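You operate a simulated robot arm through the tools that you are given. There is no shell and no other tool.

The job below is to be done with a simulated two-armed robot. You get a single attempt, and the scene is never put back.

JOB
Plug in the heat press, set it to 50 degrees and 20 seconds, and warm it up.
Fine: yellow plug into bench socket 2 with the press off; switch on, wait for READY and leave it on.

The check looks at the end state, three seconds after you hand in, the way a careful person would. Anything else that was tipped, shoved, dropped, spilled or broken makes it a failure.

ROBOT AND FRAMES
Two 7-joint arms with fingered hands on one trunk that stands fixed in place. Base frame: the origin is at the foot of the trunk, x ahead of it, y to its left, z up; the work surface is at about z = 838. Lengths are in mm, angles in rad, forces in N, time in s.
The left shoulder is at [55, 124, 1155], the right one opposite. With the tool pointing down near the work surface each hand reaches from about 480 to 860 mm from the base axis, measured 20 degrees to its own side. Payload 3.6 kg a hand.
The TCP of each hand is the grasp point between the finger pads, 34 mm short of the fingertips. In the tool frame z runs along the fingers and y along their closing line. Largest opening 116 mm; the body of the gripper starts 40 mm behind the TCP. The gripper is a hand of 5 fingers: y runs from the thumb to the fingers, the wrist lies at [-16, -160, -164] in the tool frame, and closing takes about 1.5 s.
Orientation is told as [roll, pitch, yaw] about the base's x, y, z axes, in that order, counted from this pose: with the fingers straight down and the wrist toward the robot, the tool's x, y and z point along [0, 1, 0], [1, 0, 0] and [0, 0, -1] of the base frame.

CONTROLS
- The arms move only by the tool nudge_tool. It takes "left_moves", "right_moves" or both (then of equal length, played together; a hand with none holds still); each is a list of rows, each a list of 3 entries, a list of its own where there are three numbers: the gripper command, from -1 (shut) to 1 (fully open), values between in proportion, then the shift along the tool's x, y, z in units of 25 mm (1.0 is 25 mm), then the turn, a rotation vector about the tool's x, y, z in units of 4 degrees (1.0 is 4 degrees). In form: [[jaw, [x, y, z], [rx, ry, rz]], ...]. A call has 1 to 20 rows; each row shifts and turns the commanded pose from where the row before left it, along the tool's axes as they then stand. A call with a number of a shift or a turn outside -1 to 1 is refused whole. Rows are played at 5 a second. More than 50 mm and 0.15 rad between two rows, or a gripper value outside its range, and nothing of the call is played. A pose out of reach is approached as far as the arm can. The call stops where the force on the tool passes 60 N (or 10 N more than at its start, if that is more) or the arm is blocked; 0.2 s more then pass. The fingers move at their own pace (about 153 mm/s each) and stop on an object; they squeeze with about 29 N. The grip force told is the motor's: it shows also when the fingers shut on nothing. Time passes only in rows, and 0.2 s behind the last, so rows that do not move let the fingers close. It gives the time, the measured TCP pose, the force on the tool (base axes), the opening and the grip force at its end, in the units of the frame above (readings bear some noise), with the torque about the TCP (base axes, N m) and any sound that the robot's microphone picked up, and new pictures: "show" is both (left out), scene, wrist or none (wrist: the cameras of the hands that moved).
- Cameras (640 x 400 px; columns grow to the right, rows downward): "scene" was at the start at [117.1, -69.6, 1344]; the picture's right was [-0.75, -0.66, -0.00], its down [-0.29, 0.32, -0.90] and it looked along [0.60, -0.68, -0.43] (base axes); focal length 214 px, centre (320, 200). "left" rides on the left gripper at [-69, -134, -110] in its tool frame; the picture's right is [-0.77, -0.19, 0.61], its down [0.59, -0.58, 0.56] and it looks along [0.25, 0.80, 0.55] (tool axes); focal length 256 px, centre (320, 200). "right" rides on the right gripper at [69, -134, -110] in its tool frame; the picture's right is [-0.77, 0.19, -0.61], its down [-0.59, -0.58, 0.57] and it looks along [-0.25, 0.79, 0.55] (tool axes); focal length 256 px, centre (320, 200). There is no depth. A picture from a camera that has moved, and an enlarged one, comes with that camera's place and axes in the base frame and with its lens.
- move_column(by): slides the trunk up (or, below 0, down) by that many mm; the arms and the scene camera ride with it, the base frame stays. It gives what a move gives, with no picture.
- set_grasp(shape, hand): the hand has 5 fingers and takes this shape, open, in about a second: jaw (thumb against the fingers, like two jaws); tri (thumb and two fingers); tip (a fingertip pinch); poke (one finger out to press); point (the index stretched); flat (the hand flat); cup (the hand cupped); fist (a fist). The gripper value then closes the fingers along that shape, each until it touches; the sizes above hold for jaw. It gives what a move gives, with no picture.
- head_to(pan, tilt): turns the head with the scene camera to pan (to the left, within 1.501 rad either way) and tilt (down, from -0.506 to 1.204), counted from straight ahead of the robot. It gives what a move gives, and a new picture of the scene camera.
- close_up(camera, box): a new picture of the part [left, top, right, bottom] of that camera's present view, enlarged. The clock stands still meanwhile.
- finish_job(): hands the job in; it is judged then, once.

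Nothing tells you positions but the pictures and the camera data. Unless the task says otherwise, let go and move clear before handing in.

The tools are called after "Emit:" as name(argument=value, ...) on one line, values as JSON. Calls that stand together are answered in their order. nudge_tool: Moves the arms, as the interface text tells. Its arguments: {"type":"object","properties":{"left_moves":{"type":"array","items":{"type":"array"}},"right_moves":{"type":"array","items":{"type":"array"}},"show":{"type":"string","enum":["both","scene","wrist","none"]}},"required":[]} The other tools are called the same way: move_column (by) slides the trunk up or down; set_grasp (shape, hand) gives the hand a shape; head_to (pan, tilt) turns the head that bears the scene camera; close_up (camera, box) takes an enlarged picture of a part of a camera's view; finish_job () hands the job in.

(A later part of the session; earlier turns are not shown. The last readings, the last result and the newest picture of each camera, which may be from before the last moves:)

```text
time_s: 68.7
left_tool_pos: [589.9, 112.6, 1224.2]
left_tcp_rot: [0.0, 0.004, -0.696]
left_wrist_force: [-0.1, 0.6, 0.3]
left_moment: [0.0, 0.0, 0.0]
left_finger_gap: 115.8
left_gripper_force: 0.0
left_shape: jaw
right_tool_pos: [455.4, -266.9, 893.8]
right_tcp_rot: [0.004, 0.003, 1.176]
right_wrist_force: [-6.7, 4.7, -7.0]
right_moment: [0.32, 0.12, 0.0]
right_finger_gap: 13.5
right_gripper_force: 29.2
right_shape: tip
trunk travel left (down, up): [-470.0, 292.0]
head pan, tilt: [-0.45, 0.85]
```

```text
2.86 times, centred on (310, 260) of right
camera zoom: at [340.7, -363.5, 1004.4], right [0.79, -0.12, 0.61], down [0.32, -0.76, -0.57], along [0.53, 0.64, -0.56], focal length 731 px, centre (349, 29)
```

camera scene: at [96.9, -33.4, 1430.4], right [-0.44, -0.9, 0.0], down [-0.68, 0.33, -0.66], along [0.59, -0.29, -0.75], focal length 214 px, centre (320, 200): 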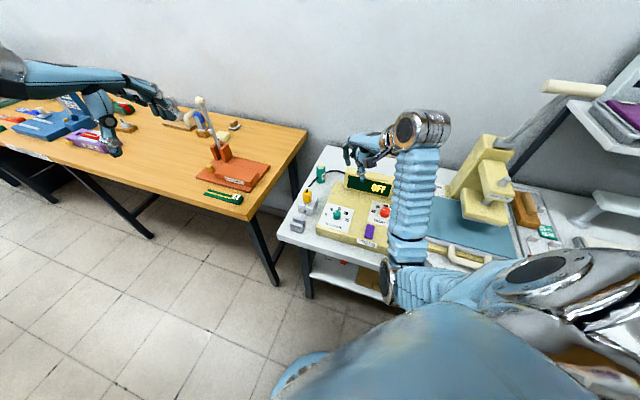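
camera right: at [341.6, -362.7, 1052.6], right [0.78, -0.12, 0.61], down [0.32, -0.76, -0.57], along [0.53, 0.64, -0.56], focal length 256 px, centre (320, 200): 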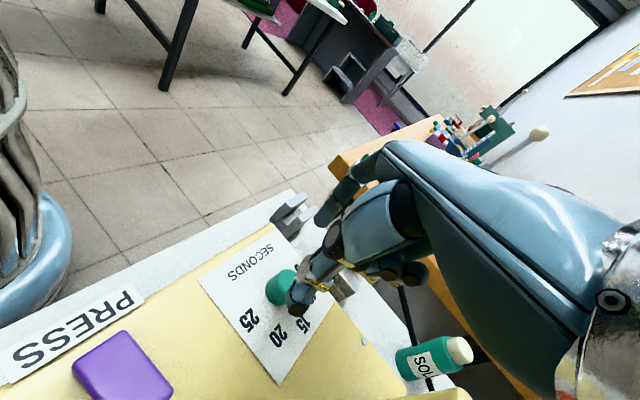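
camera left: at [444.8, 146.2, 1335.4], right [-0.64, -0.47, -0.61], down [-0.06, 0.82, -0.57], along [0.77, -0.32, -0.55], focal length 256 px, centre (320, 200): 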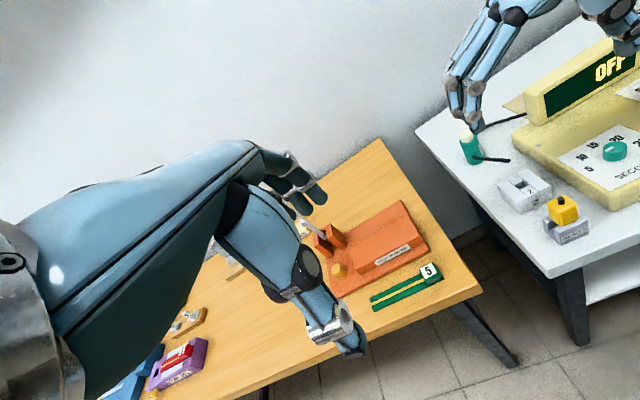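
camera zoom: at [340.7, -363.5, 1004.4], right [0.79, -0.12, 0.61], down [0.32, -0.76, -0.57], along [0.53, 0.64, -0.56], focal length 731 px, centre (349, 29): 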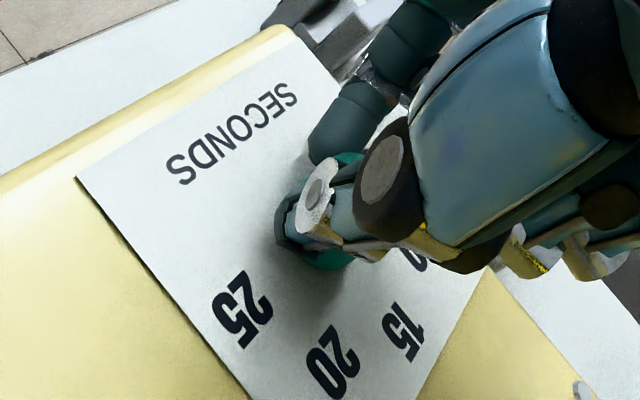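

Gripped, with the pointer at about -77 degrees. I'll turn clockwise 40 degrees, then check forces and tracking.

Emit:
nudge_tool(right_moves=[[-1, [-0.0105, 0.0206, 0], [0, 0, 1]], [-1, [-0.0105, 0.0206, 0], [0, 0, 1]], [-1, [-0.0105, 0.0206, 0], [0, 0, 1]], [-1, [-0.0105, 0.0206, 0], [0, 0, 1]], [-1, [-0.0105, 0.0206, 0], [0, 0, 1]], [-1, [-0.0105, 0.0206, 0], [0, 0, 1]], [-1, [-0.0105, 0.0206, 0], [0, 0, 1]], [-1, [-0.0105, 0.0206, 0], [0, 0, 1]], [-1, [-0.0105, 0.0206, 0], [0, 0, 1]], [-1, [-0.0105, 0.0206, 0], [0, 0, 1]], [-1, [0, 0, 0], [0, 0, 0]]], show="none")

Emit:
close_up(camera="scene", box=[320, 190, 355, 225])

Emit:
close_up(camera="left", box=[580, 110, 640, 170])

```text
time_s: 71.1
left_tool_pos: [589.6, 113.9, 1225.4]
left_tcp_rot: [0.001, 0.002, -0.697]
left_wrist_force: [-0.4, -0.8, -0.4]
left_moment: [0.0, -0.01, -0.03]
left_finger_gap: 115.9
left_gripper_force: 0.1
left_shape: jaw
right_tool_pos: [462.0, -263.1, 894.6]
right_tcp_rot: [0.003, 0.003, 0.48]
right_wrist_force: [-6.8, 15.2, -14.2]
right_moment: [0.49, 0.04, -0.04]
right_finger_gap: 11.8
right_gripper_force: 28.6
right_shape: tip
trunk travel left (down, up): [-470.0, 292.0]
head pan, tilt: [-0.45, 0.85]
```

```text
11.43 times, centred on (338, 208) of scene
camera zoom: at [97.0, -32.1, 1430.4], right [-0.43, -0.9, 0.0], down [-0.68, 0.33, -0.66], along [0.59, -0.29, -0.75], focal length 2451 px, centre (120, 114)
```

zoom: 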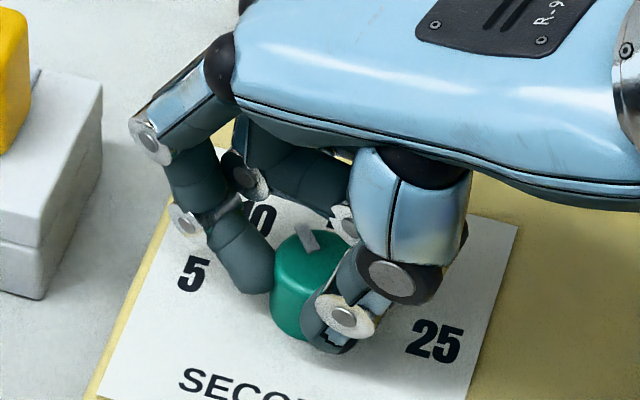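

```text
6.67 times, centred on (610, 140) of left
camera zoom: at [444.8, 146.1, 1335.4], right [-0.64, -0.47, -0.61], down [-0.07, 0.82, -0.56], along [0.77, -0.32, -0.56], focal length 1707 px, centre (-1613, 600)
```

zoom: 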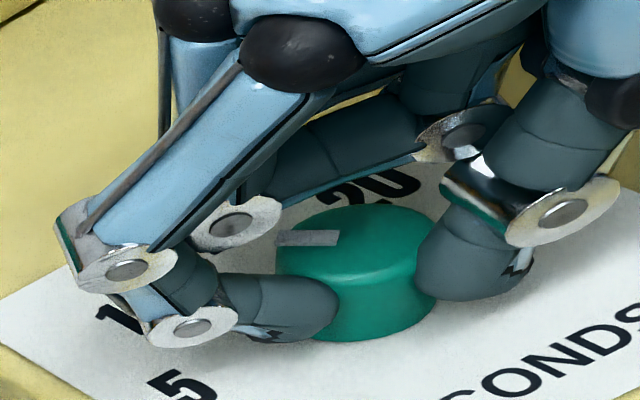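

The knob tracked well, but a 15 N side force shows the pinch sits a couple of millimetres off the knob axis. I'll open slightly, recentre, and grip again before turning on.

Emit:
nudge_tool(right_moves=[[-0.5, [0, 0, 0], [0, 0, 0]], [-0.2, [0, 0, 0], [0, 0, 0]], [-0.2, [-0.1, 0.06, 0.0], [0, 0, 0]], [-0.2, [0, 0, 0], [0, 0, 0]], [-0.5, [0, 0, 0], [0, 0, 0]], [-0.8, [0, 0, 0], [0, 0, 0]], [-1, [0, 0, 0], [0, 0, 0]], [-1, [0, 0, 0], [0, 0, 0]], [-1, [0, 0, 0], [0, 0, 0]]], show="none")

Emit:
close_up(camera="scene", box=[320, 190, 355, 225])

Emit:
close_up(camera="left", box=[580, 110, 640, 170])

```text
time_s: 73.1
left_tool_pos: [592.2, 111.8, 1224.1]
left_tcp_rot: [-0.001, 0.003, -0.696]
left_wrist_force: [0.1, -0.2, -0.1]
left_moment: [0.01, 0.0, 0.0]
left_finger_gap: 115.8
left_gripper_force: 0.0
left_shape: jaw
right_tool_pos: [464.7, -268.4, 894.7]
right_tcp_rot: [0.004, 0.005, 0.477]
right_wrist_force: [-4.6, 0.8, -11.6]
right_moment: [0.1, -0.03, -0.02]
right_finger_gap: 16.3
right_gripper_force: 29.3
right_shape: tip
trunk travel left (down, up): [-470.0, 292.0]
head pan, tilt: [-0.45, 0.85]
```

```text
11.43 times, centred on (338, 208) of scene
camera zoom: at [97.1, -34.0, 1430.3], right [-0.44, -0.9, 0.0], down [-0.68, 0.33, -0.66], along [0.59, -0.29, -0.75], focal length 2451 px, centre (120, 114)
```

zoom: 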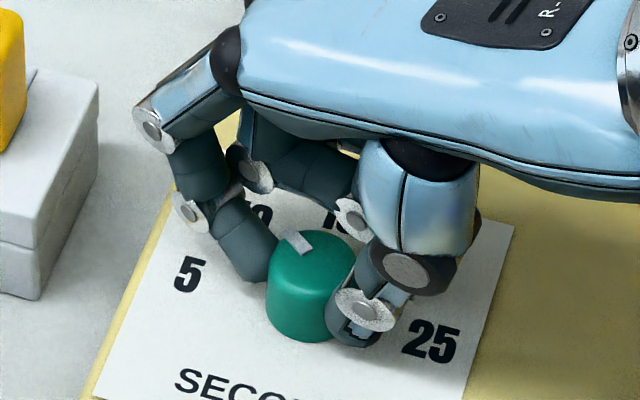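

```text
6.67 times, centred on (610, 140) of left
camera zoom: at [445.1, 143.7, 1335.5], right [-0.64, -0.47, -0.61], down [-0.07, 0.82, -0.56], along [0.77, -0.32, -0.56], focal length 1707 px, centre (-1613, 600)
```

zoom: 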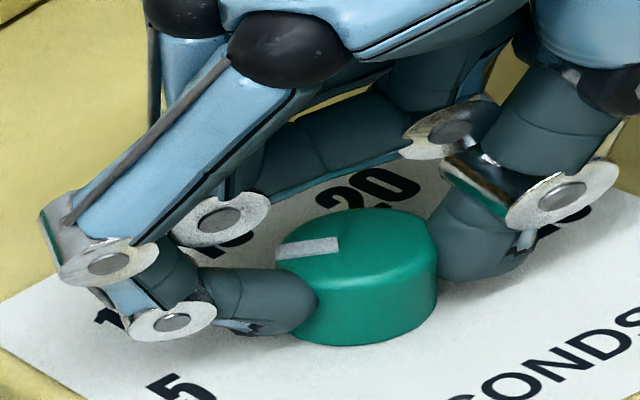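

Centred much better now (gap 16, side force under 5 N). The pointer is at about -56 degrees; I'll turn 48 degrees clockwise with this grip.

Emit:
nudge_tool(right_moves=[[-1, [-0.0092, 0.0064, 0], [0, 0, 1]], [-1, [-0.0092, 0.0064, 0], [0, 0, 1]], [-1, [-0.0092, 0.0064, 0], [0, 0, 1]], [-1, [-0.0092, 0.0064, 0], [0, 0, 1]], [-1, [-0.0092, 0.0064, 0], [0, 0, 1]], [-1, [-0.0092, 0.0064, 0], [0, 0, 1]], [-1, [-0.0092, 0.0064, 0], [0, 0, 1]], [-1, [-0.0092, 0.0064, 0], [0, 0, 1]], [-1, [-0.0092, 0.0064, 0], [0, 0, 1]], [-1, [-0.0092, 0.0064, 0], [0, 0, 1]], [-1, [-0.0092, 0.0064, 0], [0, 0, 1]], [-1, [-0.0092, 0.0064, 0], [0, 0, 1]], [-1, [0, 0, 0], [0, 0, 0]]], show="none")

Emit:
close_up(camera="left", box=[560, 90, 640, 170])

```text
time_s: 75.9
left_tool_pos: [591.2, 111.3, 1226.1]
left_tcp_rot: [0.001, 0.003, -0.696]
left_wrist_force: [0.9, -0.3, -0.9]
left_moment: [0.02, -0.01, -0.02]
left_finger_gap: 115.9
left_gripper_force: 0.1
left_shape: jaw
right_tool_pos: [468.7, -270.5, 893.3]
right_tcp_rot: [-0.002, 0.002, -0.363]
right_wrist_force: [-7.7, 1.0, -8.9]
right_moment: [-0.04, 0.08, -0.01]
right_finger_gap: 14.8
right_gripper_force: 28.7
right_shape: tip
trunk travel left (down, up): [-470.0, 292.0]
head pan, tilt: [-0.45, 0.85]
```

```text
5.00 times, centred on (600, 130) of left
camera zoom: at [444.5, 143.8, 1335.8], right [-0.64, -0.47, -0.61], down [-0.07, 0.82, -0.56], along [0.77, -0.32, -0.56], focal length 1280 px, centre (-1080, 550)
```

zoom: 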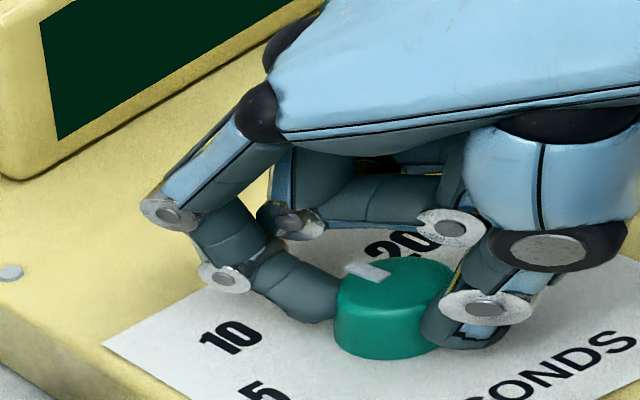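

The pointer is now at about -12 degrees, just short of 15. I'll open around the knob, swing back 72 degrees without turning it, and regrip for the final stroke.

Emit:
nudge_tool(right_moves=[[-0.5, [0, 0, 0], [0, 0, 0]], [-0.2, [0, 0, 0], [0, 0, 0]], [0.1, [0, 0, 0], [0, 0, 0]], [0.1, [0, 0, 0], [0, 0, 0]], [0.1, [0, 0, 0], [0, 0, 0]]], show="none")

Emit:
close_up(camera="left", box=[560, 90, 640, 170])

```text
time_s: 77.1
left_tool_pos: [591.3, 112.2, 1226.6]
left_tcp_rot: [0.0, 0.002, -0.697]
left_wrist_force: [-0.3, -0.3, -0.7]
left_moment: [-0.02, -0.02, 0.02]
left_finger_gap: 115.6
left_gripper_force: 0.0
left_shape: jaw
right_tool_pos: [468.6, -269.5, 893.8]
right_tcp_rot: [-0.002, 0.001, -0.362]
right_wrist_force: [1.0, -0.2, 0.4]
right_moment: [0.01, 0.06, 0.01]
right_finger_gap: 63.2
right_gripper_force: 0.0
right_shape: tip
trunk travel left (down, up): [-470.0, 292.0]
head pan, tilt: [-0.45, 0.85]
```

```text
5.00 times, centred on (600, 130) of left
camera zoom: at [444.6, 144.2, 1335.7], right [-0.64, -0.47, -0.61], down [-0.07, 0.82, -0.56], along [0.77, -0.32, -0.56], focal length 1280 px, centre (-1080, 550)
```

zoom: 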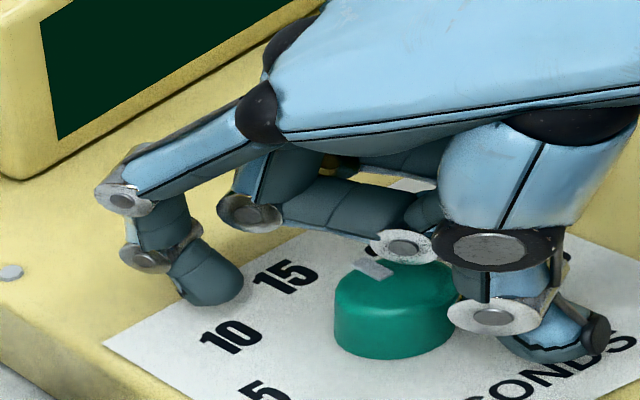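

The knob stayed put when I opened (pointer about -6 degrees). Now I'll swing the hand back 72 degrees around it.

Emit:
nudge_tool(right_moves=[[0.1, [0.0087, -0.007, 0], [0, 0, -1]], [0.1, [0.0087, -0.007, 0], [0, 0, -1]], [0.1, [0.0087, -0.007, 0], [0, 0, -1]], [0.1, [0.0087, -0.007, 0], [0, 0, -1]], [0.1, [0.0087, -0.007, 0], [0, 0, -1]], [0.1, [0.0087, -0.007, 0], [0, 0, -1]], [0.1, [0.0087, -0.007, 0], [0, 0, -1]], [0.1, [0.0087, -0.007, 0], [0, 0, -1]], [0.1, [0.0087, -0.007, 0], [0, 0, -1]], [0.1, [0.0087, -0.007, 0], [0, 0, -1]], [0.1, [0.0087, -0.007, 0], [0, 0, -1]], [0.1, [0.0087, -0.007, 0], [0, 0, -1]], [0.1, [0.0087, -0.007, 0], [0, 0, -1]], [0.1, [0.0087, -0.007, 0], [0, 0, -1]], [0.1, [0.0087, -0.007, 0], [0, 0, -1]], [0.1, [0.0087, -0.007, 0], [0, 0, -1]], [0.1, [0.0087, -0.007, 0], [0, 0, -1]], [0.1, [0.0087, -0.007, 0], [0, 0, -1]], [0.1, [0, 0, 0], [0, 0, 0]]], show="wrist")

Emit:
close_up(camera="scene", box=[320, 190, 355, 225])

Emit:
close_up(camera="left", box=[560, 90, 640, 170])

```text
time_s: 81.1
left_tool_pos: [590.4, 112.6, 1225.8]
left_tcp_rot: [0.0, 0.004, -0.697]
left_wrist_force: [0.0, 0.3, 0.1]
left_moment: [0.0, 0.01, -0.03]
left_finger_gap: 115.9
left_gripper_force: 0.0
left_shape: jaw
right_tool_pos: [464.5, -266.9, 893.3]
right_tcp_rot: [0.002, 0.001, 0.896]
right_wrist_force: [0.0, 0.1, -0.1]
right_moment: [0.02, 0.01, -0.03]
right_finger_gap: 63.2
right_gripper_force: 0.0
right_shape: tip
trunk travel left (down, up): [-470.0, 292.0]
head pan, tilt: [-0.45, 0.85]
camera right: at [326.8, -328.4, 1004.6], right [0.72, -0.33, 0.61], down [0.1, -0.82, -0.57], along [0.69, 0.47, -0.56], focal length 256 px, centre (320, 200)
```

right: 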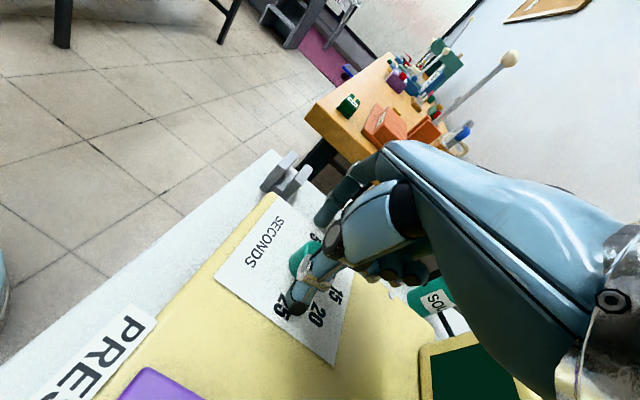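

```text
11.43 times, centred on (338, 208) of scene
camera zoom: at [96.7, -33.5, 1430.5], right [-0.44, -0.9, 0.0], down [-0.68, 0.33, -0.66], along [0.59, -0.29, -0.75], focal length 2451 px, centre (120, 114)
```

zoom: 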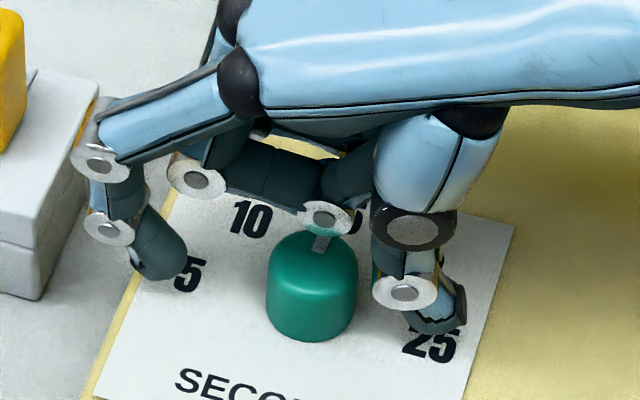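

```text
5.00 times, centred on (600, 130) of left
camera zoom: at [444.6, 144.1, 1335.7], right [-0.64, -0.47, -0.61], down [-0.07, 0.82, -0.56], along [0.77, -0.32, -0.56], focal length 1280 px, centre (-1080, 550)
```

zoom: 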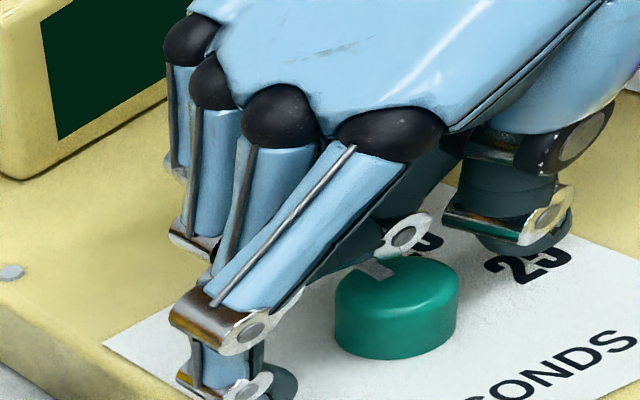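

The pointer sits at 15 now and the thumb and index straddle the knob evenly. I'll close and measure before the last 45 degrees.

Emit:
nudge_tool(right_moves=[[-0.1, [0, 0, 0], [0, 0, 0]], [-0.3, [0, 0, 0], [0, 0, 0]], [-0.5, [0, 0, 0], [0, 0, 0]], [-0.8, [0, 0, 0], [0, 0, 0]], [-1, [0, 0, 0], [0, 0, 0]], [-1, [0, 0, 0], [0, 0, 0]], [-1, [0, 0, 0], [0, 0, 0]]], show="none")

Emit:
close_up(camera="scene", box=[320, 190, 355, 225])

Emit:
close_up(camera="left", box=[580, 110, 640, 170])

```text
time_s: 82.7
left_tool_pos: [590.5, 110.2, 1224.7]
left_tcp_rot: [0.001, 0.005, -0.695]
left_wrist_force: [0.3, -0.6, 0.2]
left_moment: [0.02, 0.0, 0.02]
left_finger_gap: 115.9
left_gripper_force: 0.0
left_shape: jaw
right_tool_pos: [463.0, -269.9, 892.4]
right_tcp_rot: [0.005, 0.003, 0.898]
right_wrist_force: [-9.0, -0.9, -12.5]
right_moment: [0.11, 0.1, 0.0]
right_finger_gap: 15.5
right_gripper_force: 28.9
right_shape: tip
trunk travel left (down, up): [-470.0, 292.0]
head pan, tilt: [-0.45, 0.85]
```

```text
11.43 times, centred on (338, 208) of scene
camera zoom: at [96.6, -34.3, 1430.3], right [-0.44, -0.9, 0.0], down [-0.68, 0.33, -0.66], along [0.59, -0.29, -0.75], focal length 2451 px, centre (120, 114)
```

zoom: 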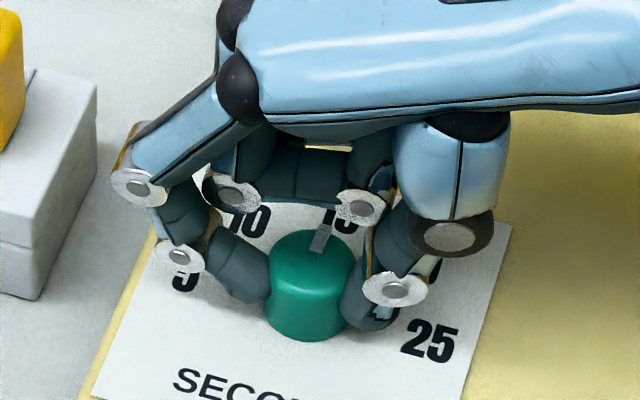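

```text
6.67 times, centred on (610, 140) of left
camera zoom: at [444.7, 143.5, 1335.6], right [-0.64, -0.47, -0.61], down [-0.07, 0.82, -0.56], along [0.77, -0.32, -0.56], focal length 1707 px, centre (-1613, 600)
```

zoom: 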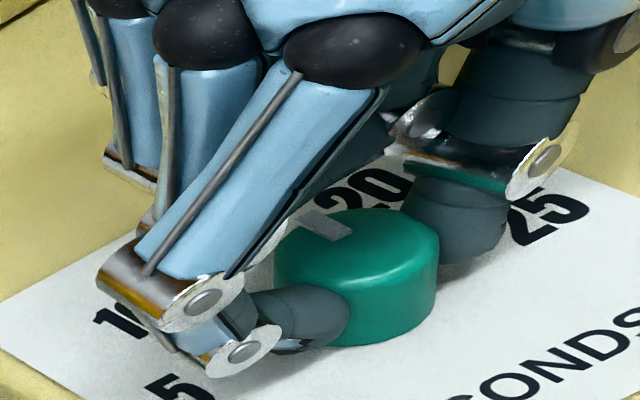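

Gripped with the pointer at about +2 degrees. I'll turn the remaining 42 degrees clockwise toward 20.

Emit:
nudge_tool(right_moves=[[-1, [-0.0114, 0.0052, 0], [0, 0, 1]], [-1, [-0.0114, 0.0052, 0], [0, 0, 1]], [-1, [-0.0114, 0.0052, 0], [0, 0, 1]], [-1, [-0.0114, 0.0052, 0], [0, 0, 1]], [-1, [-0.0114, 0.0052, 0], [0, 0, 1]], [-1, [-0.0114, 0.0052, 0], [0, 0, 1]], [-1, [-0.0114, 0.0052, 0], [0, 0, 1]], [-1, [-0.0114, 0.0052, 0], [0, 0, 1]], [-1, [-0.0114, 0.0052, 0], [0, 0, 1]], [-1, [-0.0114, 0.0052, 0], [0, 0, 1]], [-1, [-0.0057, 0.0026, 0], [0, 0, 0.5]], [-1, [0, 0, 0], [0, 0, 0]]], show="none")

Emit:
close_up(camera="scene", box=[320, 190, 355, 225])

Emit:
close_up(camera="left", box=[580, 110, 640, 170])

```text
time_s: 85.3
left_tool_pos: [591.9, 111.9, 1225.9]
left_tcp_rot: [-0.002, 0.004, -0.696]
left_wrist_force: [-1.0, 0.0, -0.4]
left_moment: [0.0, -0.01, 0.0]
left_finger_gap: 115.9
left_gripper_force: 0.2
left_shape: jaw
right_tool_pos: [466.3, -268.4, 893.8]
right_tcp_rot: [0.002, 0.005, 0.163]
right_wrist_force: [-1.1, 7.5, -19.9]
right_moment: [0.23, -0.15, -0.03]
right_finger_gap: 15.0
right_gripper_force: 28.8
right_shape: tip
trunk travel left (down, up): [-470.0, 292.0]
head pan, tilt: [-0.45, 0.85]
```

```text
11.43 times, centred on (338, 208) of scene
camera zoom: at [98.3, -33.2, 1430.3], right [-0.43, -0.9, 0.0], down [-0.68, 0.33, -0.66], along [0.59, -0.29, -0.75], focal length 2451 px, centre (120, 114)
```

zoom: 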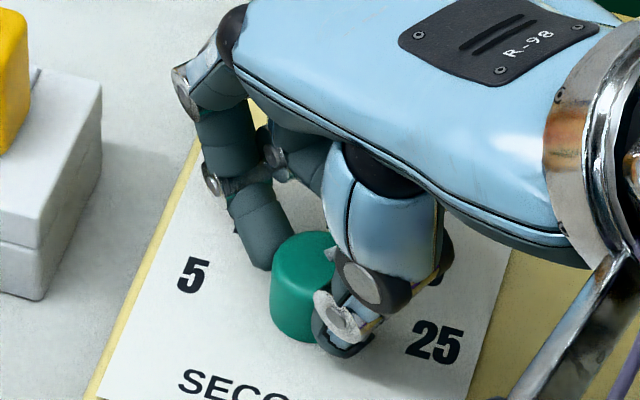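

```text
6.67 times, centred on (610, 140) of left
camera zoom: at [446.0, 144.2, 1335.1], right [-0.64, -0.47, -0.61], down [-0.07, 0.82, -0.56], along [0.77, -0.32, -0.56], focal length 1707 px, centre (-1613, 600)
```

zoom: 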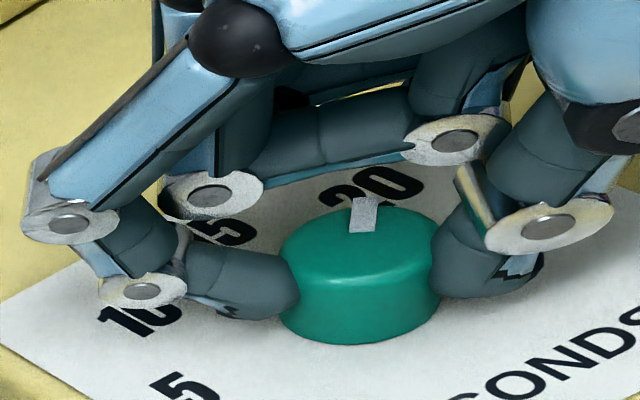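

The pointer now aims straight at 20. I'll release gently and see that it stays there.

Emit:
nudge_tool(right_moves=[[-0.6, [0, 0, 0], [0, 0, 0]], [-0.4, [0, 0, 0], [0, 0, 0]], [-0.2, [0, 0, 0], [0, 0, 0]], [0.1, [0, 0, 0], [0, 0, 0]], [0.1, [0, 0, 0], [0, 0, 0]], [0.1, [0, 0, 0], [0, 0, 0]]], show="none")

Emit:
close_up(camera="left", box=[580, 110, 640, 170])

Emit:
nudge_tool(right_moves=[[0.2, [0, 0, -0.8], [0, 0, 0]], [0.2, [0, 0, -0.8], [0, 0, 0]], [0.2, [0, 0, -0.8], [0, 0, 0]], [0.2, [0, 0, -0.8], [0, 0, 0]], [0.2, [0, 0, 0], [0, 0, 0]]], show="both")

Emit:
close_up(camera="left", box=[580, 110, 640, 170])

Emit:
close_up(camera="right", box=[100, 180, 340, 400])

```text
time_s: 86.7
left_tool_pos: [590.8, 112.7, 1225.7]
left_tcp_rot: [-0.002, 0.005, -0.696]
left_wrist_force: [0.1, 0.8, 0.0]
left_moment: [-0.02, 0.01, 0.05]
left_finger_gap: 115.9
left_gripper_force: 0.1
left_shape: jaw
right_tool_pos: [465.7, -269.2, 894.5]
right_tcp_rot: [-0.001, 0.004, 0.163]
right_wrist_force: [-0.3, -0.2, -0.2]
right_moment: [0.01, 0.01, 0.04]
right_finger_gap: 63.1
right_gripper_force: 0.1
right_shape: tip
trunk travel left (down, up): [-470.0, 292.0]
head pan, tilt: [-0.45, 0.85]
```

```text
6.67 times, centred on (610, 140) of left
camera zoom: at [444.7, 144.1, 1335.6], right [-0.64, -0.47, -0.61], down [-0.07, 0.82, -0.56], along [0.77, -0.32, -0.56], focal length 1707 px, centre (-1613, 600)
```

zoom: 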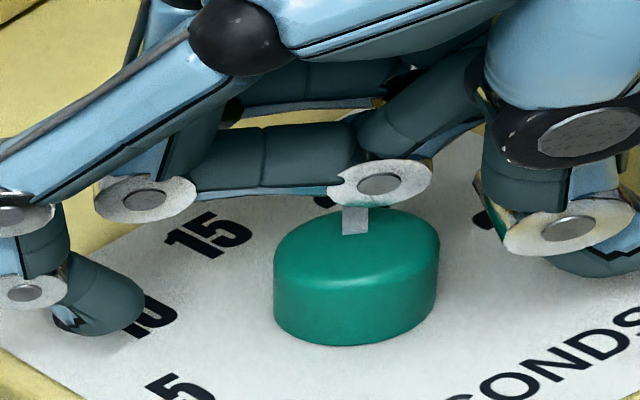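

```text
time_s: 87.9
left_tool_pos: [591.0, 112.4, 1225.6]
left_tcp_rot: [-0.001, 0.005, -0.698]
left_wrist_force: [0.7, -0.1, 1.0]
left_moment: [0.01, -0.01, -0.01]
left_finger_gap: 115.9
left_gripper_force: 0.1
left_shape: jaw
right_tool_pos: [468.3, -267.3, 972.7]
right_tcp_rot: [0.0, 0.003, 0.162]
right_wrist_force: [0.2, -0.7, -0.1]
right_moment: [-0.02, -0.02, 0.01]
right_finger_gap: 68.9
right_gripper_force: 0.1
right_shape: tip
trunk travel left (down, up): [-470.0, 292.0]
head pan, tilt: [-0.45, 0.85]
camera scene: at [96.8, -33.5, 1430.4], right [-0.44, -0.9, 0.0], down [-0.68, 0.33, -0.66], along [0.59, -0.29, -0.75], focal length 214 px, centre (320, 200)
camera right: at [324.0, -220.7, 1083.2], right [0.31, -0.73, 0.61], down [-0.48, -0.68, -0.56], along [0.82, -0.12, -0.56], focal length 256 px, centre (320, 200)
```

scene: 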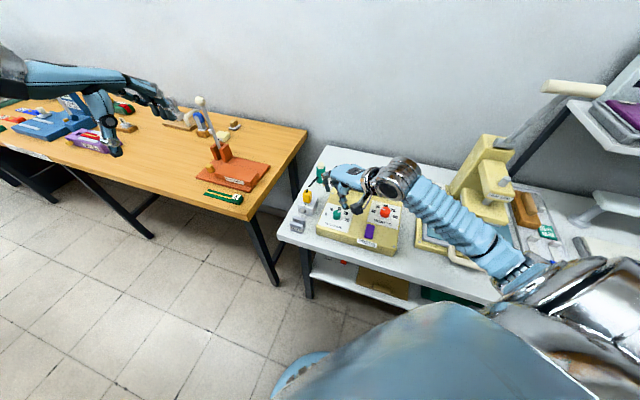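
right: 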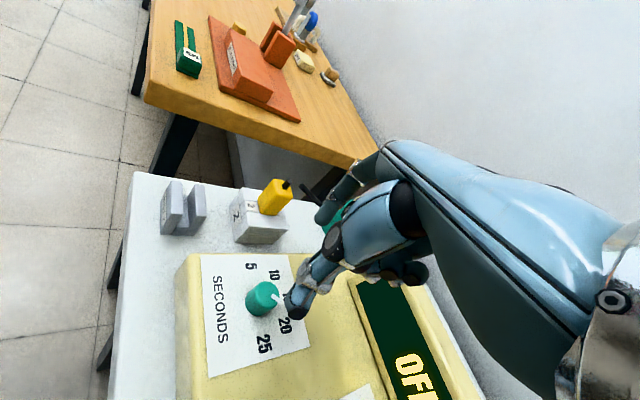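

```text
6.67 times, centred on (610, 140) of left
camera zoom: at [444.8, 144.0, 1335.6], right [-0.64, -0.47, -0.61], down [-0.07, 0.82, -0.56], along [0.77, -0.32, -0.56], focal length 1707 px, centre (-1613, 600)
```

zoom: 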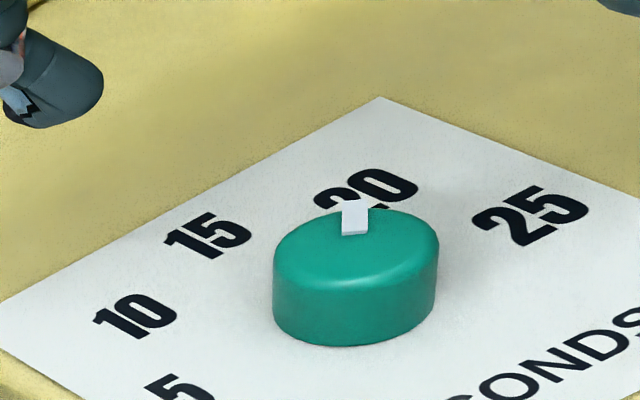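

```text
1.82 times, centred on (220, 290) of right
camera zoom: at [324.0, -220.7, 1083.2], right [0.31, -0.73, 0.61], down [-0.48, -0.68, -0.56], along [0.82, -0.12, -0.56], focal length 465 px, centre (502, 36)
```

zoom: 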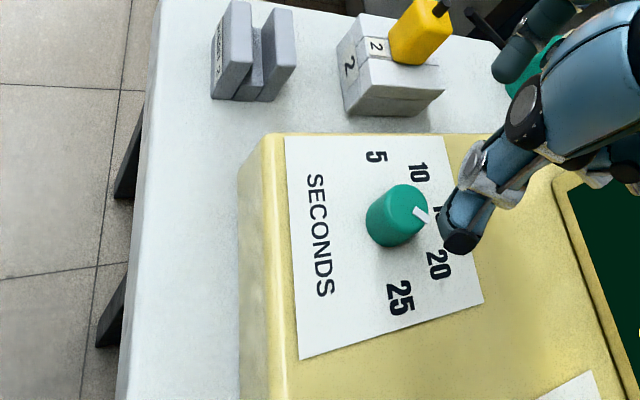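

The pointer stayed near 20. I'll zoom closely to judge how exactly.

Emit:
close_up(camera="right", box=[230, 250, 310, 330])

Emit:
close_up(camera="left", box=[595, 120, 630, 155])

Emit:
close_up(camera="scene", box=[320, 195, 350, 225])

```text
5.00 times, centred on (270, 290) of right
camera zoom: at [324.0, -220.7, 1083.2], right [0.31, -0.73, 0.61], down [-0.48, -0.68, -0.56], along [0.82, -0.12, -0.56], focal length 1280 px, centre (570, -250)
```

zoom: 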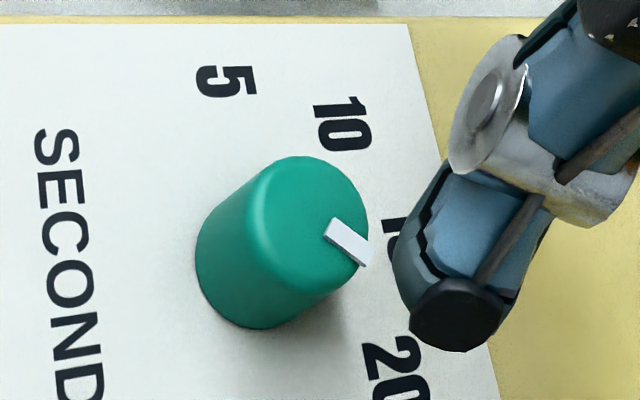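

```text
11.43 times, centred on (612, 138) of left
camera zoom: at [444.8, 144.0, 1335.6], right [-0.64, -0.47, -0.61], down [-0.07, 0.82, -0.56], along [0.77, -0.32, -0.56], focal length 2926 px, centre (-3023, 914)
```

zoom: 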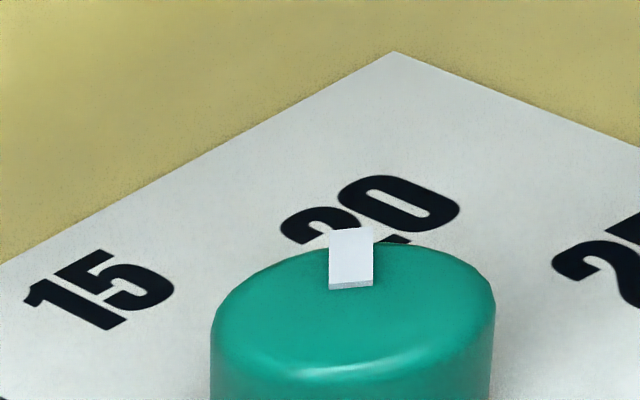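

```text
13.33 times, centred on (335, 210) of scene
camera zoom: at [96.8, -33.5, 1430.4], right [-0.44, -0.9, 0.0], down [-0.68, 0.33, -0.66], along [0.59, -0.29, -0.75], focal length 2860 px, centre (120, 67)
```

zoom: 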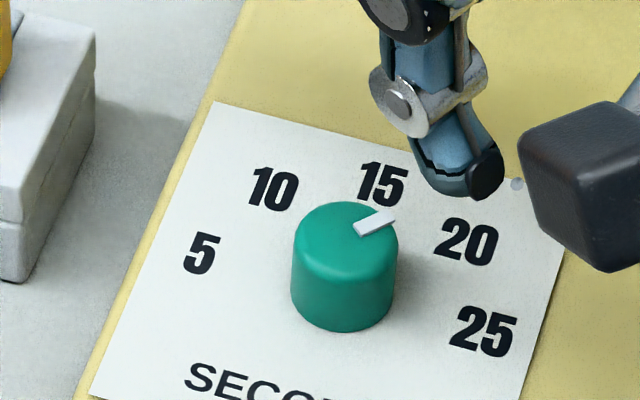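

Three views put the pointer within about 3 degrees of 20; I'll confirm it on the display later. Now the HEAT knob at about (404, -424): I'll go over it high, with yaw near 5 so the folded fingers stay clear of the display.

Emit:
nudge_tool(right_moves=[[0.1, [0, 0, -0.8], [0, 0, 0]], [0.1, [-0.955, -0.558, 0], [0, 0, 0]], [0.1, [-0.955, -0.558, 0], [0, 0, 0]], [0.1, [-0.955, -0.558, 0], [0, 0, 0]], [0.1, [-0.955, -0.558, 0], [0, 0, 0]], [0.1, [-0.955, -0.558, 0], [0, 0, 0]], [0.1, [-0.955, -0.558, 0], [0, 0, 0]], [0.1, [0, 0, 0], [0, 0, 1]], [0.1, [0, 0, 0], [0, 0, 0]], [0.1, [0, 0, 0], [0, 0, 0]]], show="both")

Emit:
close_up(camera="scene", box=[330, 150, 430, 250])

Emit:
close_up(camera="right", box=[140, 180, 380, 400])

```text
time_s: 90.1
left_tool_pos: [590.7, 112.9, 1226.8]
left_tcp_rot: [-0.001, 0.005, -0.694]
left_wrist_force: [-0.3, 0.4, -0.6]
left_moment: [0.0, 0.0, -0.01]
left_finger_gap: 116.0
left_gripper_force: 0.0
left_shape: jaw
right_tool_pos: [407.3, -423.4, 995.3]
right_tcp_rot: [0.0, 0.005, 0.091]
right_wrist_force: [0.3, -0.2, -0.3]
right_moment: [-0.02, 0.01, 0.03]
right_finger_gap: 64.2
right_gripper_force: 0.2
right_shape: tip
trunk travel left (down, up): [-470.0, 292.0]
head pan, tilt: [-0.45, 0.85]
camera scene: at [96.8, -33.3, 1430.4], right [-0.44, -0.9, 0.0], down [-0.68, 0.33, -0.66], along [0.59, -0.29, -0.75], focal length 214 px, centre (320, 200)
camera right: at [267.8, -367.0, 1105.5], right [0.26, -0.75, 0.61], down [-0.52, -0.64, -0.56], along [0.81, -0.17, -0.56], focal length 256 px, centre (320, 200)
```

scene: 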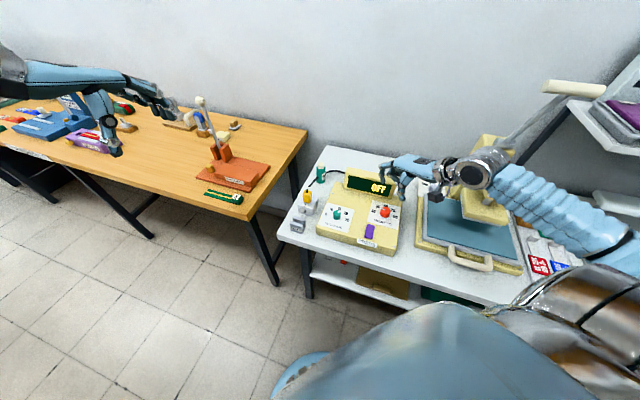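
right: 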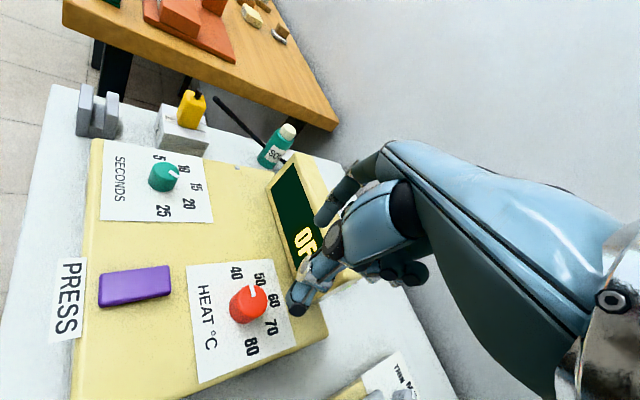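

```text
4.00 times, centred on (380, 200) of scene
camera zoom: at [96.8, -33.3, 1430.4], right [-0.44, -0.9, 0.0], down [-0.68, 0.33, -0.66], along [0.59, -0.29, -0.75], focal length 858 px, centre (80, 200)
```

zoom: 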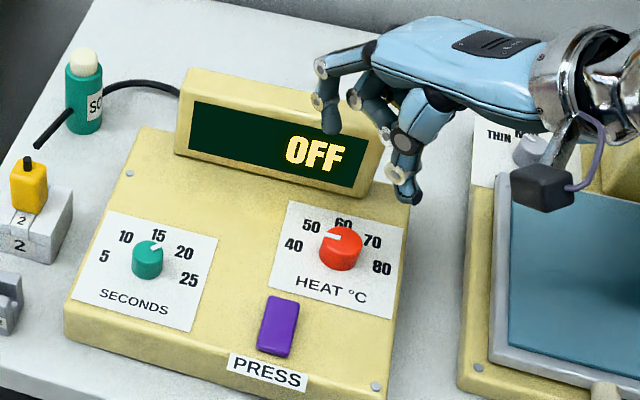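

```text
1.82 times, centred on (260, 290) of right
camera zoom: at [267.8, -367.0, 1105.5], right [0.26, -0.75, 0.61], down [-0.52, -0.64, -0.56], along [0.81, -0.17, -0.56], focal length 465 px, centre (429, 36)
```

zoom: 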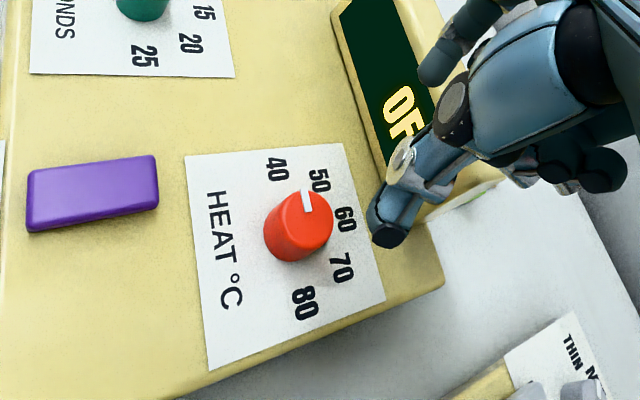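

The HEAT knob axis refines to (402.5, -422.8). I'll shift 3 mm and come down in two steps, checking clearance from the display on the way.

Emit:
nudge_tool(right_moves=[[0.1, [0.135, -0.036, 0], [0, 0, 0]], [0.1, [0, 0, 0.8], [0, 0, 0]], [0.1, [0, 0, 0.8], [0, 0, 0]], [0.1, [0, 0, 0.7], [0, 0, 0]], [0.1, [0, 0, 0], [0, 0, 0]], [0.1, [0, 0, 0], [0, 0, 0]]], show="wrist")

Emit:
close_up(camera="scene", box=[350, 160, 420, 230])

Emit:
close_up(camera="right", box=[180, 180, 360, 360])

```text
time_s: 91.5
left_tool_pos: [591.6, 112.5, 1224.9]
left_tcp_rot: [0.0, 0.004, -0.698]
left_wrist_force: [-0.7, 0.0, 0.1]
left_moment: [-0.05, 0.01, 0.01]
left_finger_gap: 116.0
left_gripper_force: 0.1
left_shape: jaw
right_tool_pos: [406.0, -421.2, 936.2]
right_tcp_rot: [0.001, 0.004, 0.091]
right_wrist_force: [0.1, -0.1, -0.1]
right_moment: [-0.02, 0.01, 0.0]
right_finger_gap: 64.3
right_gripper_force: 0.2
right_shape: tip
trunk travel left (down, up): [-470.0, 292.0]
head pan, tilt: [-0.45, 0.85]
camera right: at [266.6, -364.4, 1047.1], right [0.26, -0.75, 0.61], down [-0.52, -0.64, -0.56], along [0.81, -0.17, -0.56], focal length 256 px, centre (320, 200)
```

right: 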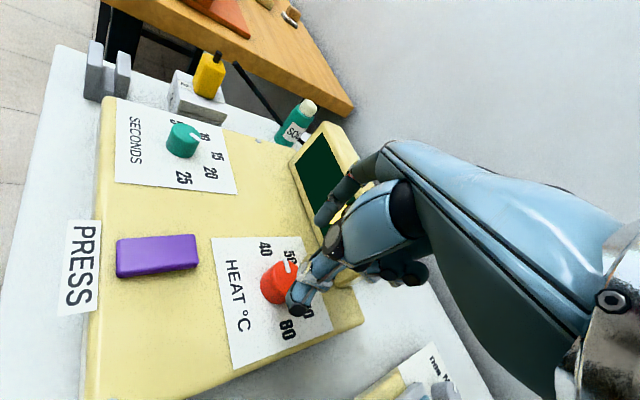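

```text
5.71 times, centred on (385, 195) of scene
camera zoom: at [96.8, -33.6, 1430.4], right [-0.44, -0.9, 0.0], down [-0.68, 0.33, -0.66], along [0.59, -0.29, -0.75], focal length 1226 px, centre (-51, 229)
```

zoom: 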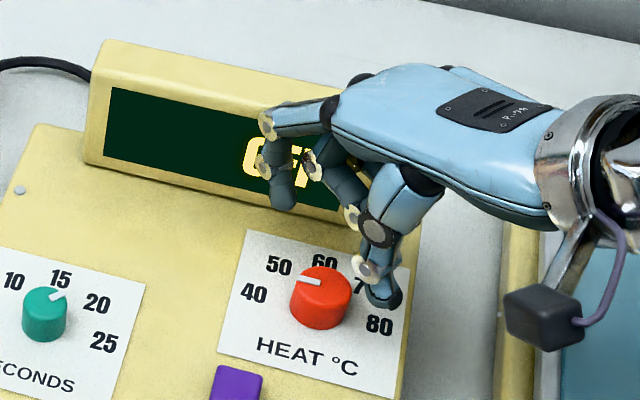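

```text
2.22 times, centred on (270, 270) of right
camera zoom: at [266.6, -364.4, 1047.1], right [0.26, -0.75, 0.61], down [-0.52, -0.64, -0.56], along [0.81, -0.17, -0.56], focal length 569 px, centre (431, 44)
```

zoom: 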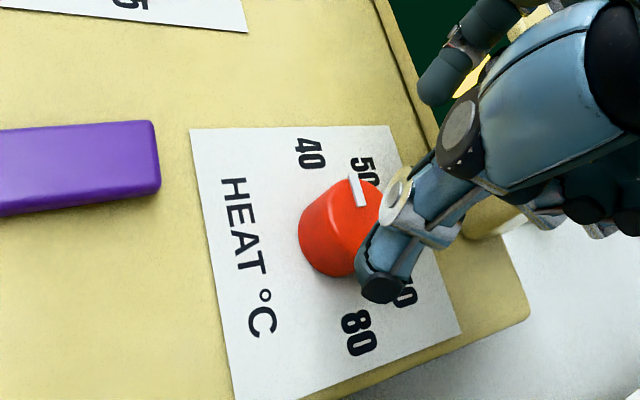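

The folded fingers would come close to the display if I went down at this yaw, so I'll turn to -12 degrees first, where they pass beyond its right end, then descend.

Emit:
nudge_tool(right_moves=[[0.1, [0, 0, 0], [0, 0, 1]], [0.1, [0, 0, 0], [0, 0, 1]], [0.1, [0, 0, 0], [0, 0, 1]], [0.1, [0, 0, 0], [0, 0, 1]], [0.1, [0, 0, 0], [0, 0, 0.3]], [0.1, [0, 0, 0.4], [0, 0, 0]], [0.1, [0, 0, 0.4], [0, 0, 0]], [0.1, [0, 0, 0], [0, 0, 0]]], show="wrist")

Emit:
close_up(camera="scene", box=[350, 160, 420, 230])

Emit:
close_up(camera="right", box=[180, 180, 420, 360])

Emit:
head_to(pan=-0.85, tilt=0.75)

```text
time_s: 93.3
left_tool_pos: [590.3, 110.9, 1225.8]
left_tcp_rot: [-0.001, 0.003, -0.697]
left_wrist_force: [-0.5, -0.6, -0.6]
left_moment: [0.02, 0.01, -0.01]
left_finger_gap: 116.0
left_gripper_force: 0.0
left_shape: jaw
right_tool_pos: [405.2, -422.1, 916.6]
right_tcp_rot: [-0.001, 0.005, -0.207]
right_wrist_force: [-0.8, -0.5, -0.4]
right_moment: [0.0, 0.01, -0.04]
right_finger_gap: 64.3
right_gripper_force: 0.1
right_shape: tip
trunk travel left (down, up): [-470.0, 292.0]
head pan, tilt: [-0.45, 0.85]
camera right: at [289.1, -326.7, 1026.9], right [0.03, -0.79, 0.61], down [-0.69, -0.46, -0.56], along [0.73, -0.41, -0.56], focal length 256 px, centre (320, 200)
```

right: 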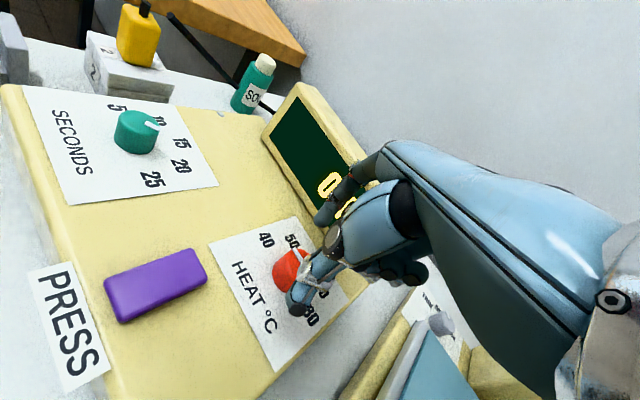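

```text
5.71 times, centred on (385, 195) of scene
camera zoom: at [96.7, -33.4, 1430.5], right [-0.44, -0.9, 0.0], down [-0.68, 0.33, -0.66], along [0.59, -0.29, -0.75], focal length 1226 px, centre (-51, 229)
```

zoom: 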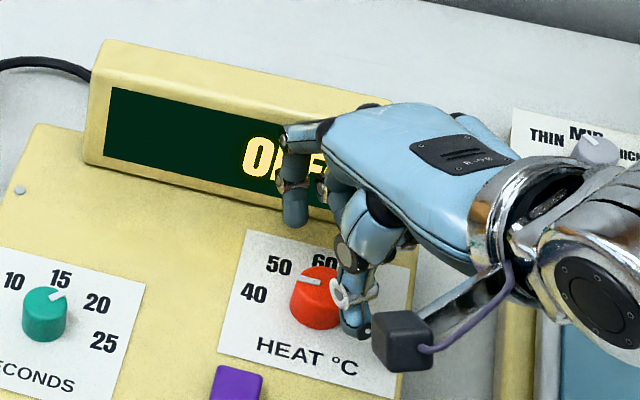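

```text
2.22 times, centred on (300, 270) of right
camera zoom: at [289.1, -326.7, 1026.9], right [0.03, -0.79, 0.61], down [-0.69, -0.46, -0.56], along [0.73, -0.41, -0.56], focal length 569 px, centre (364, 44)
```

zoom: 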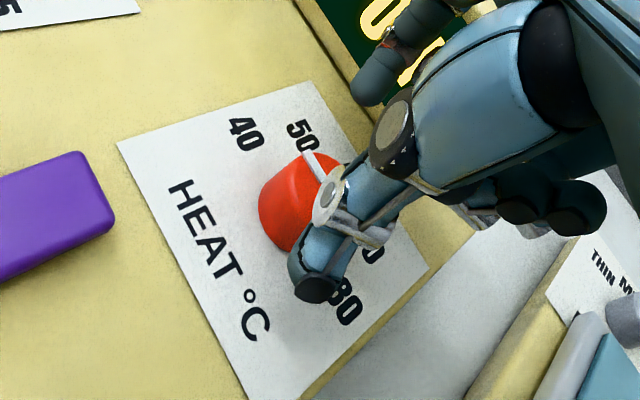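

```text
time_s: 94.1
left_tool_pos: [590.5, 112.4, 1225.3]
left_tcp_rot: [0.0, 0.004, -0.697]
left_wrist_force: [-0.1, 0.3, 0.4]
left_moment: [0.0, -0.02, -0.02]
left_finger_gap: 116.0
left_gripper_force: 0.1
left_shape: jaw
right_tool_pos: [406.0, -422.2, 916.8]
right_tcp_rot: [0.002, 0.006, -0.207]
right_wrist_force: [-0.2, -0.7, -0.1]
right_moment: [-0.01, -0.02, -0.02]
right_finger_gap: 64.2
right_gripper_force: 0.1
right_shape: tip
trunk travel left (down, up): [-470.0, 292.0]
head pan, tilt: [-0.85, 0.75]
camera scene: at [81.1, -61.6, 1438.4], right [-0.75, -0.66, 0.0], down [-0.45, 0.51, -0.73], along [0.48, -0.55, -0.68], focal length 214 px, centre (320, 200)
```

scene: 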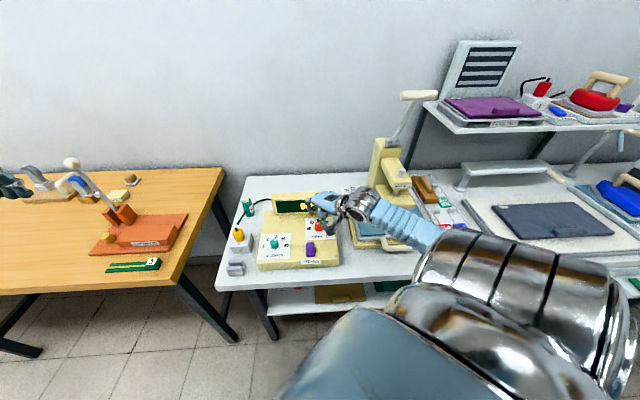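

The fingers are clear of the display at this yaw. I'll lower the last 22 mm and look at the pinch around the HEAT knob before closing.

Emit:
nudge_tool(right_moves=[[0.1, [0, 0.02, 0.44], [0, 0, 0]], [0.1, [0, 0, 0.44], [0, 0, 0]], [0.1, [0, 0, 0], [0, 0, 0]]], show="wrist")

Emit:
close_up(camera="scene", box=[290, 190, 350, 250])

Emit:
close_up(camera="right", box=[200, 180, 380, 340])

```text
time_s: 94.9
left_tool_pos: [590.9, 111.6, 1226.7]
left_tcp_rot: [0.001, 0.004, -0.697]
left_wrist_force: [0.1, -0.3, 0.1]
left_moment: [0.0, -0.01, 0.02]
left_finger_gap: 116.0
left_gripper_force: 0.1
left_shape: jaw
right_tool_pos: [406.4, -420.7, 893.2]
right_tcp_rot: [-0.001, 0.003, -0.208]
right_wrist_force: [0.1, 0.3, -0.4]
right_moment: [-0.03, 0.03, -0.02]
right_finger_gap: 64.4
right_gripper_force: 0.0
right_shape: tip
trunk travel left (down, up): [-470.0, 292.0]
head pan, tilt: [-0.85, 0.75]
camera right: at [289.8, -325.9, 1004.8], right [0.03, -0.79, 0.61], down [-0.69, -0.46, -0.56], along [0.73, -0.41, -0.56], focal length 256 px, centre (320, 200)
```

right: 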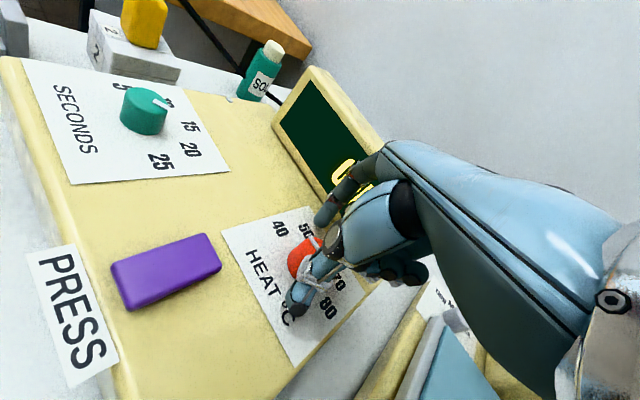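

```text
6.67 times, centred on (320, 220) of scene
camera zoom: at [81.1, -61.7, 1438.5], right [-0.75, -0.66, 0.0], down [-0.45, 0.51, -0.73], along [0.48, -0.55, -0.68], focal length 1430 px, centre (320, 67)
```

zoom: 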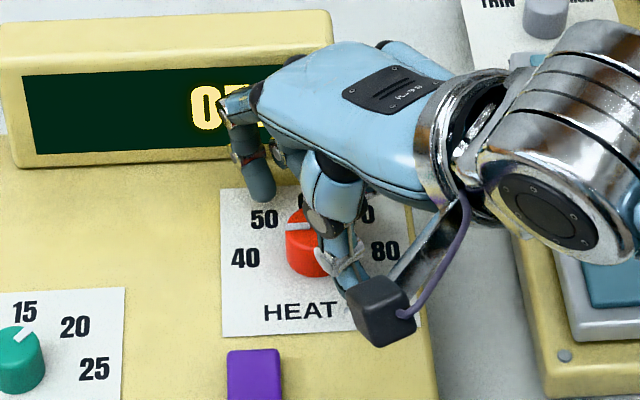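

```text
2.50 times, centred on (290, 260) of right
camera zoom: at [289.8, -325.9, 1004.8], right [0.03, -0.79, 0.61], down [-0.69, -0.46, -0.56], along [0.73, -0.41, -0.56], focal length 640 px, centre (395, 50)
```

zoom: 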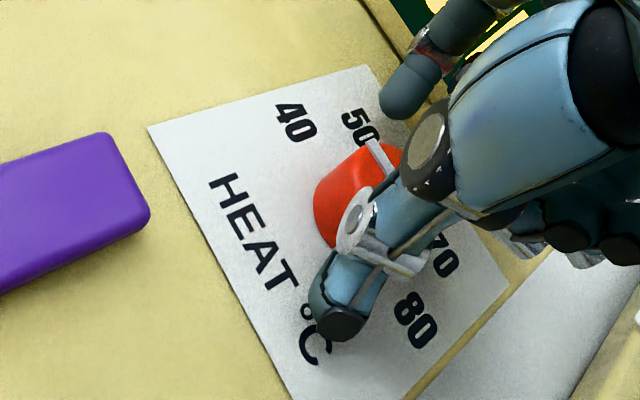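

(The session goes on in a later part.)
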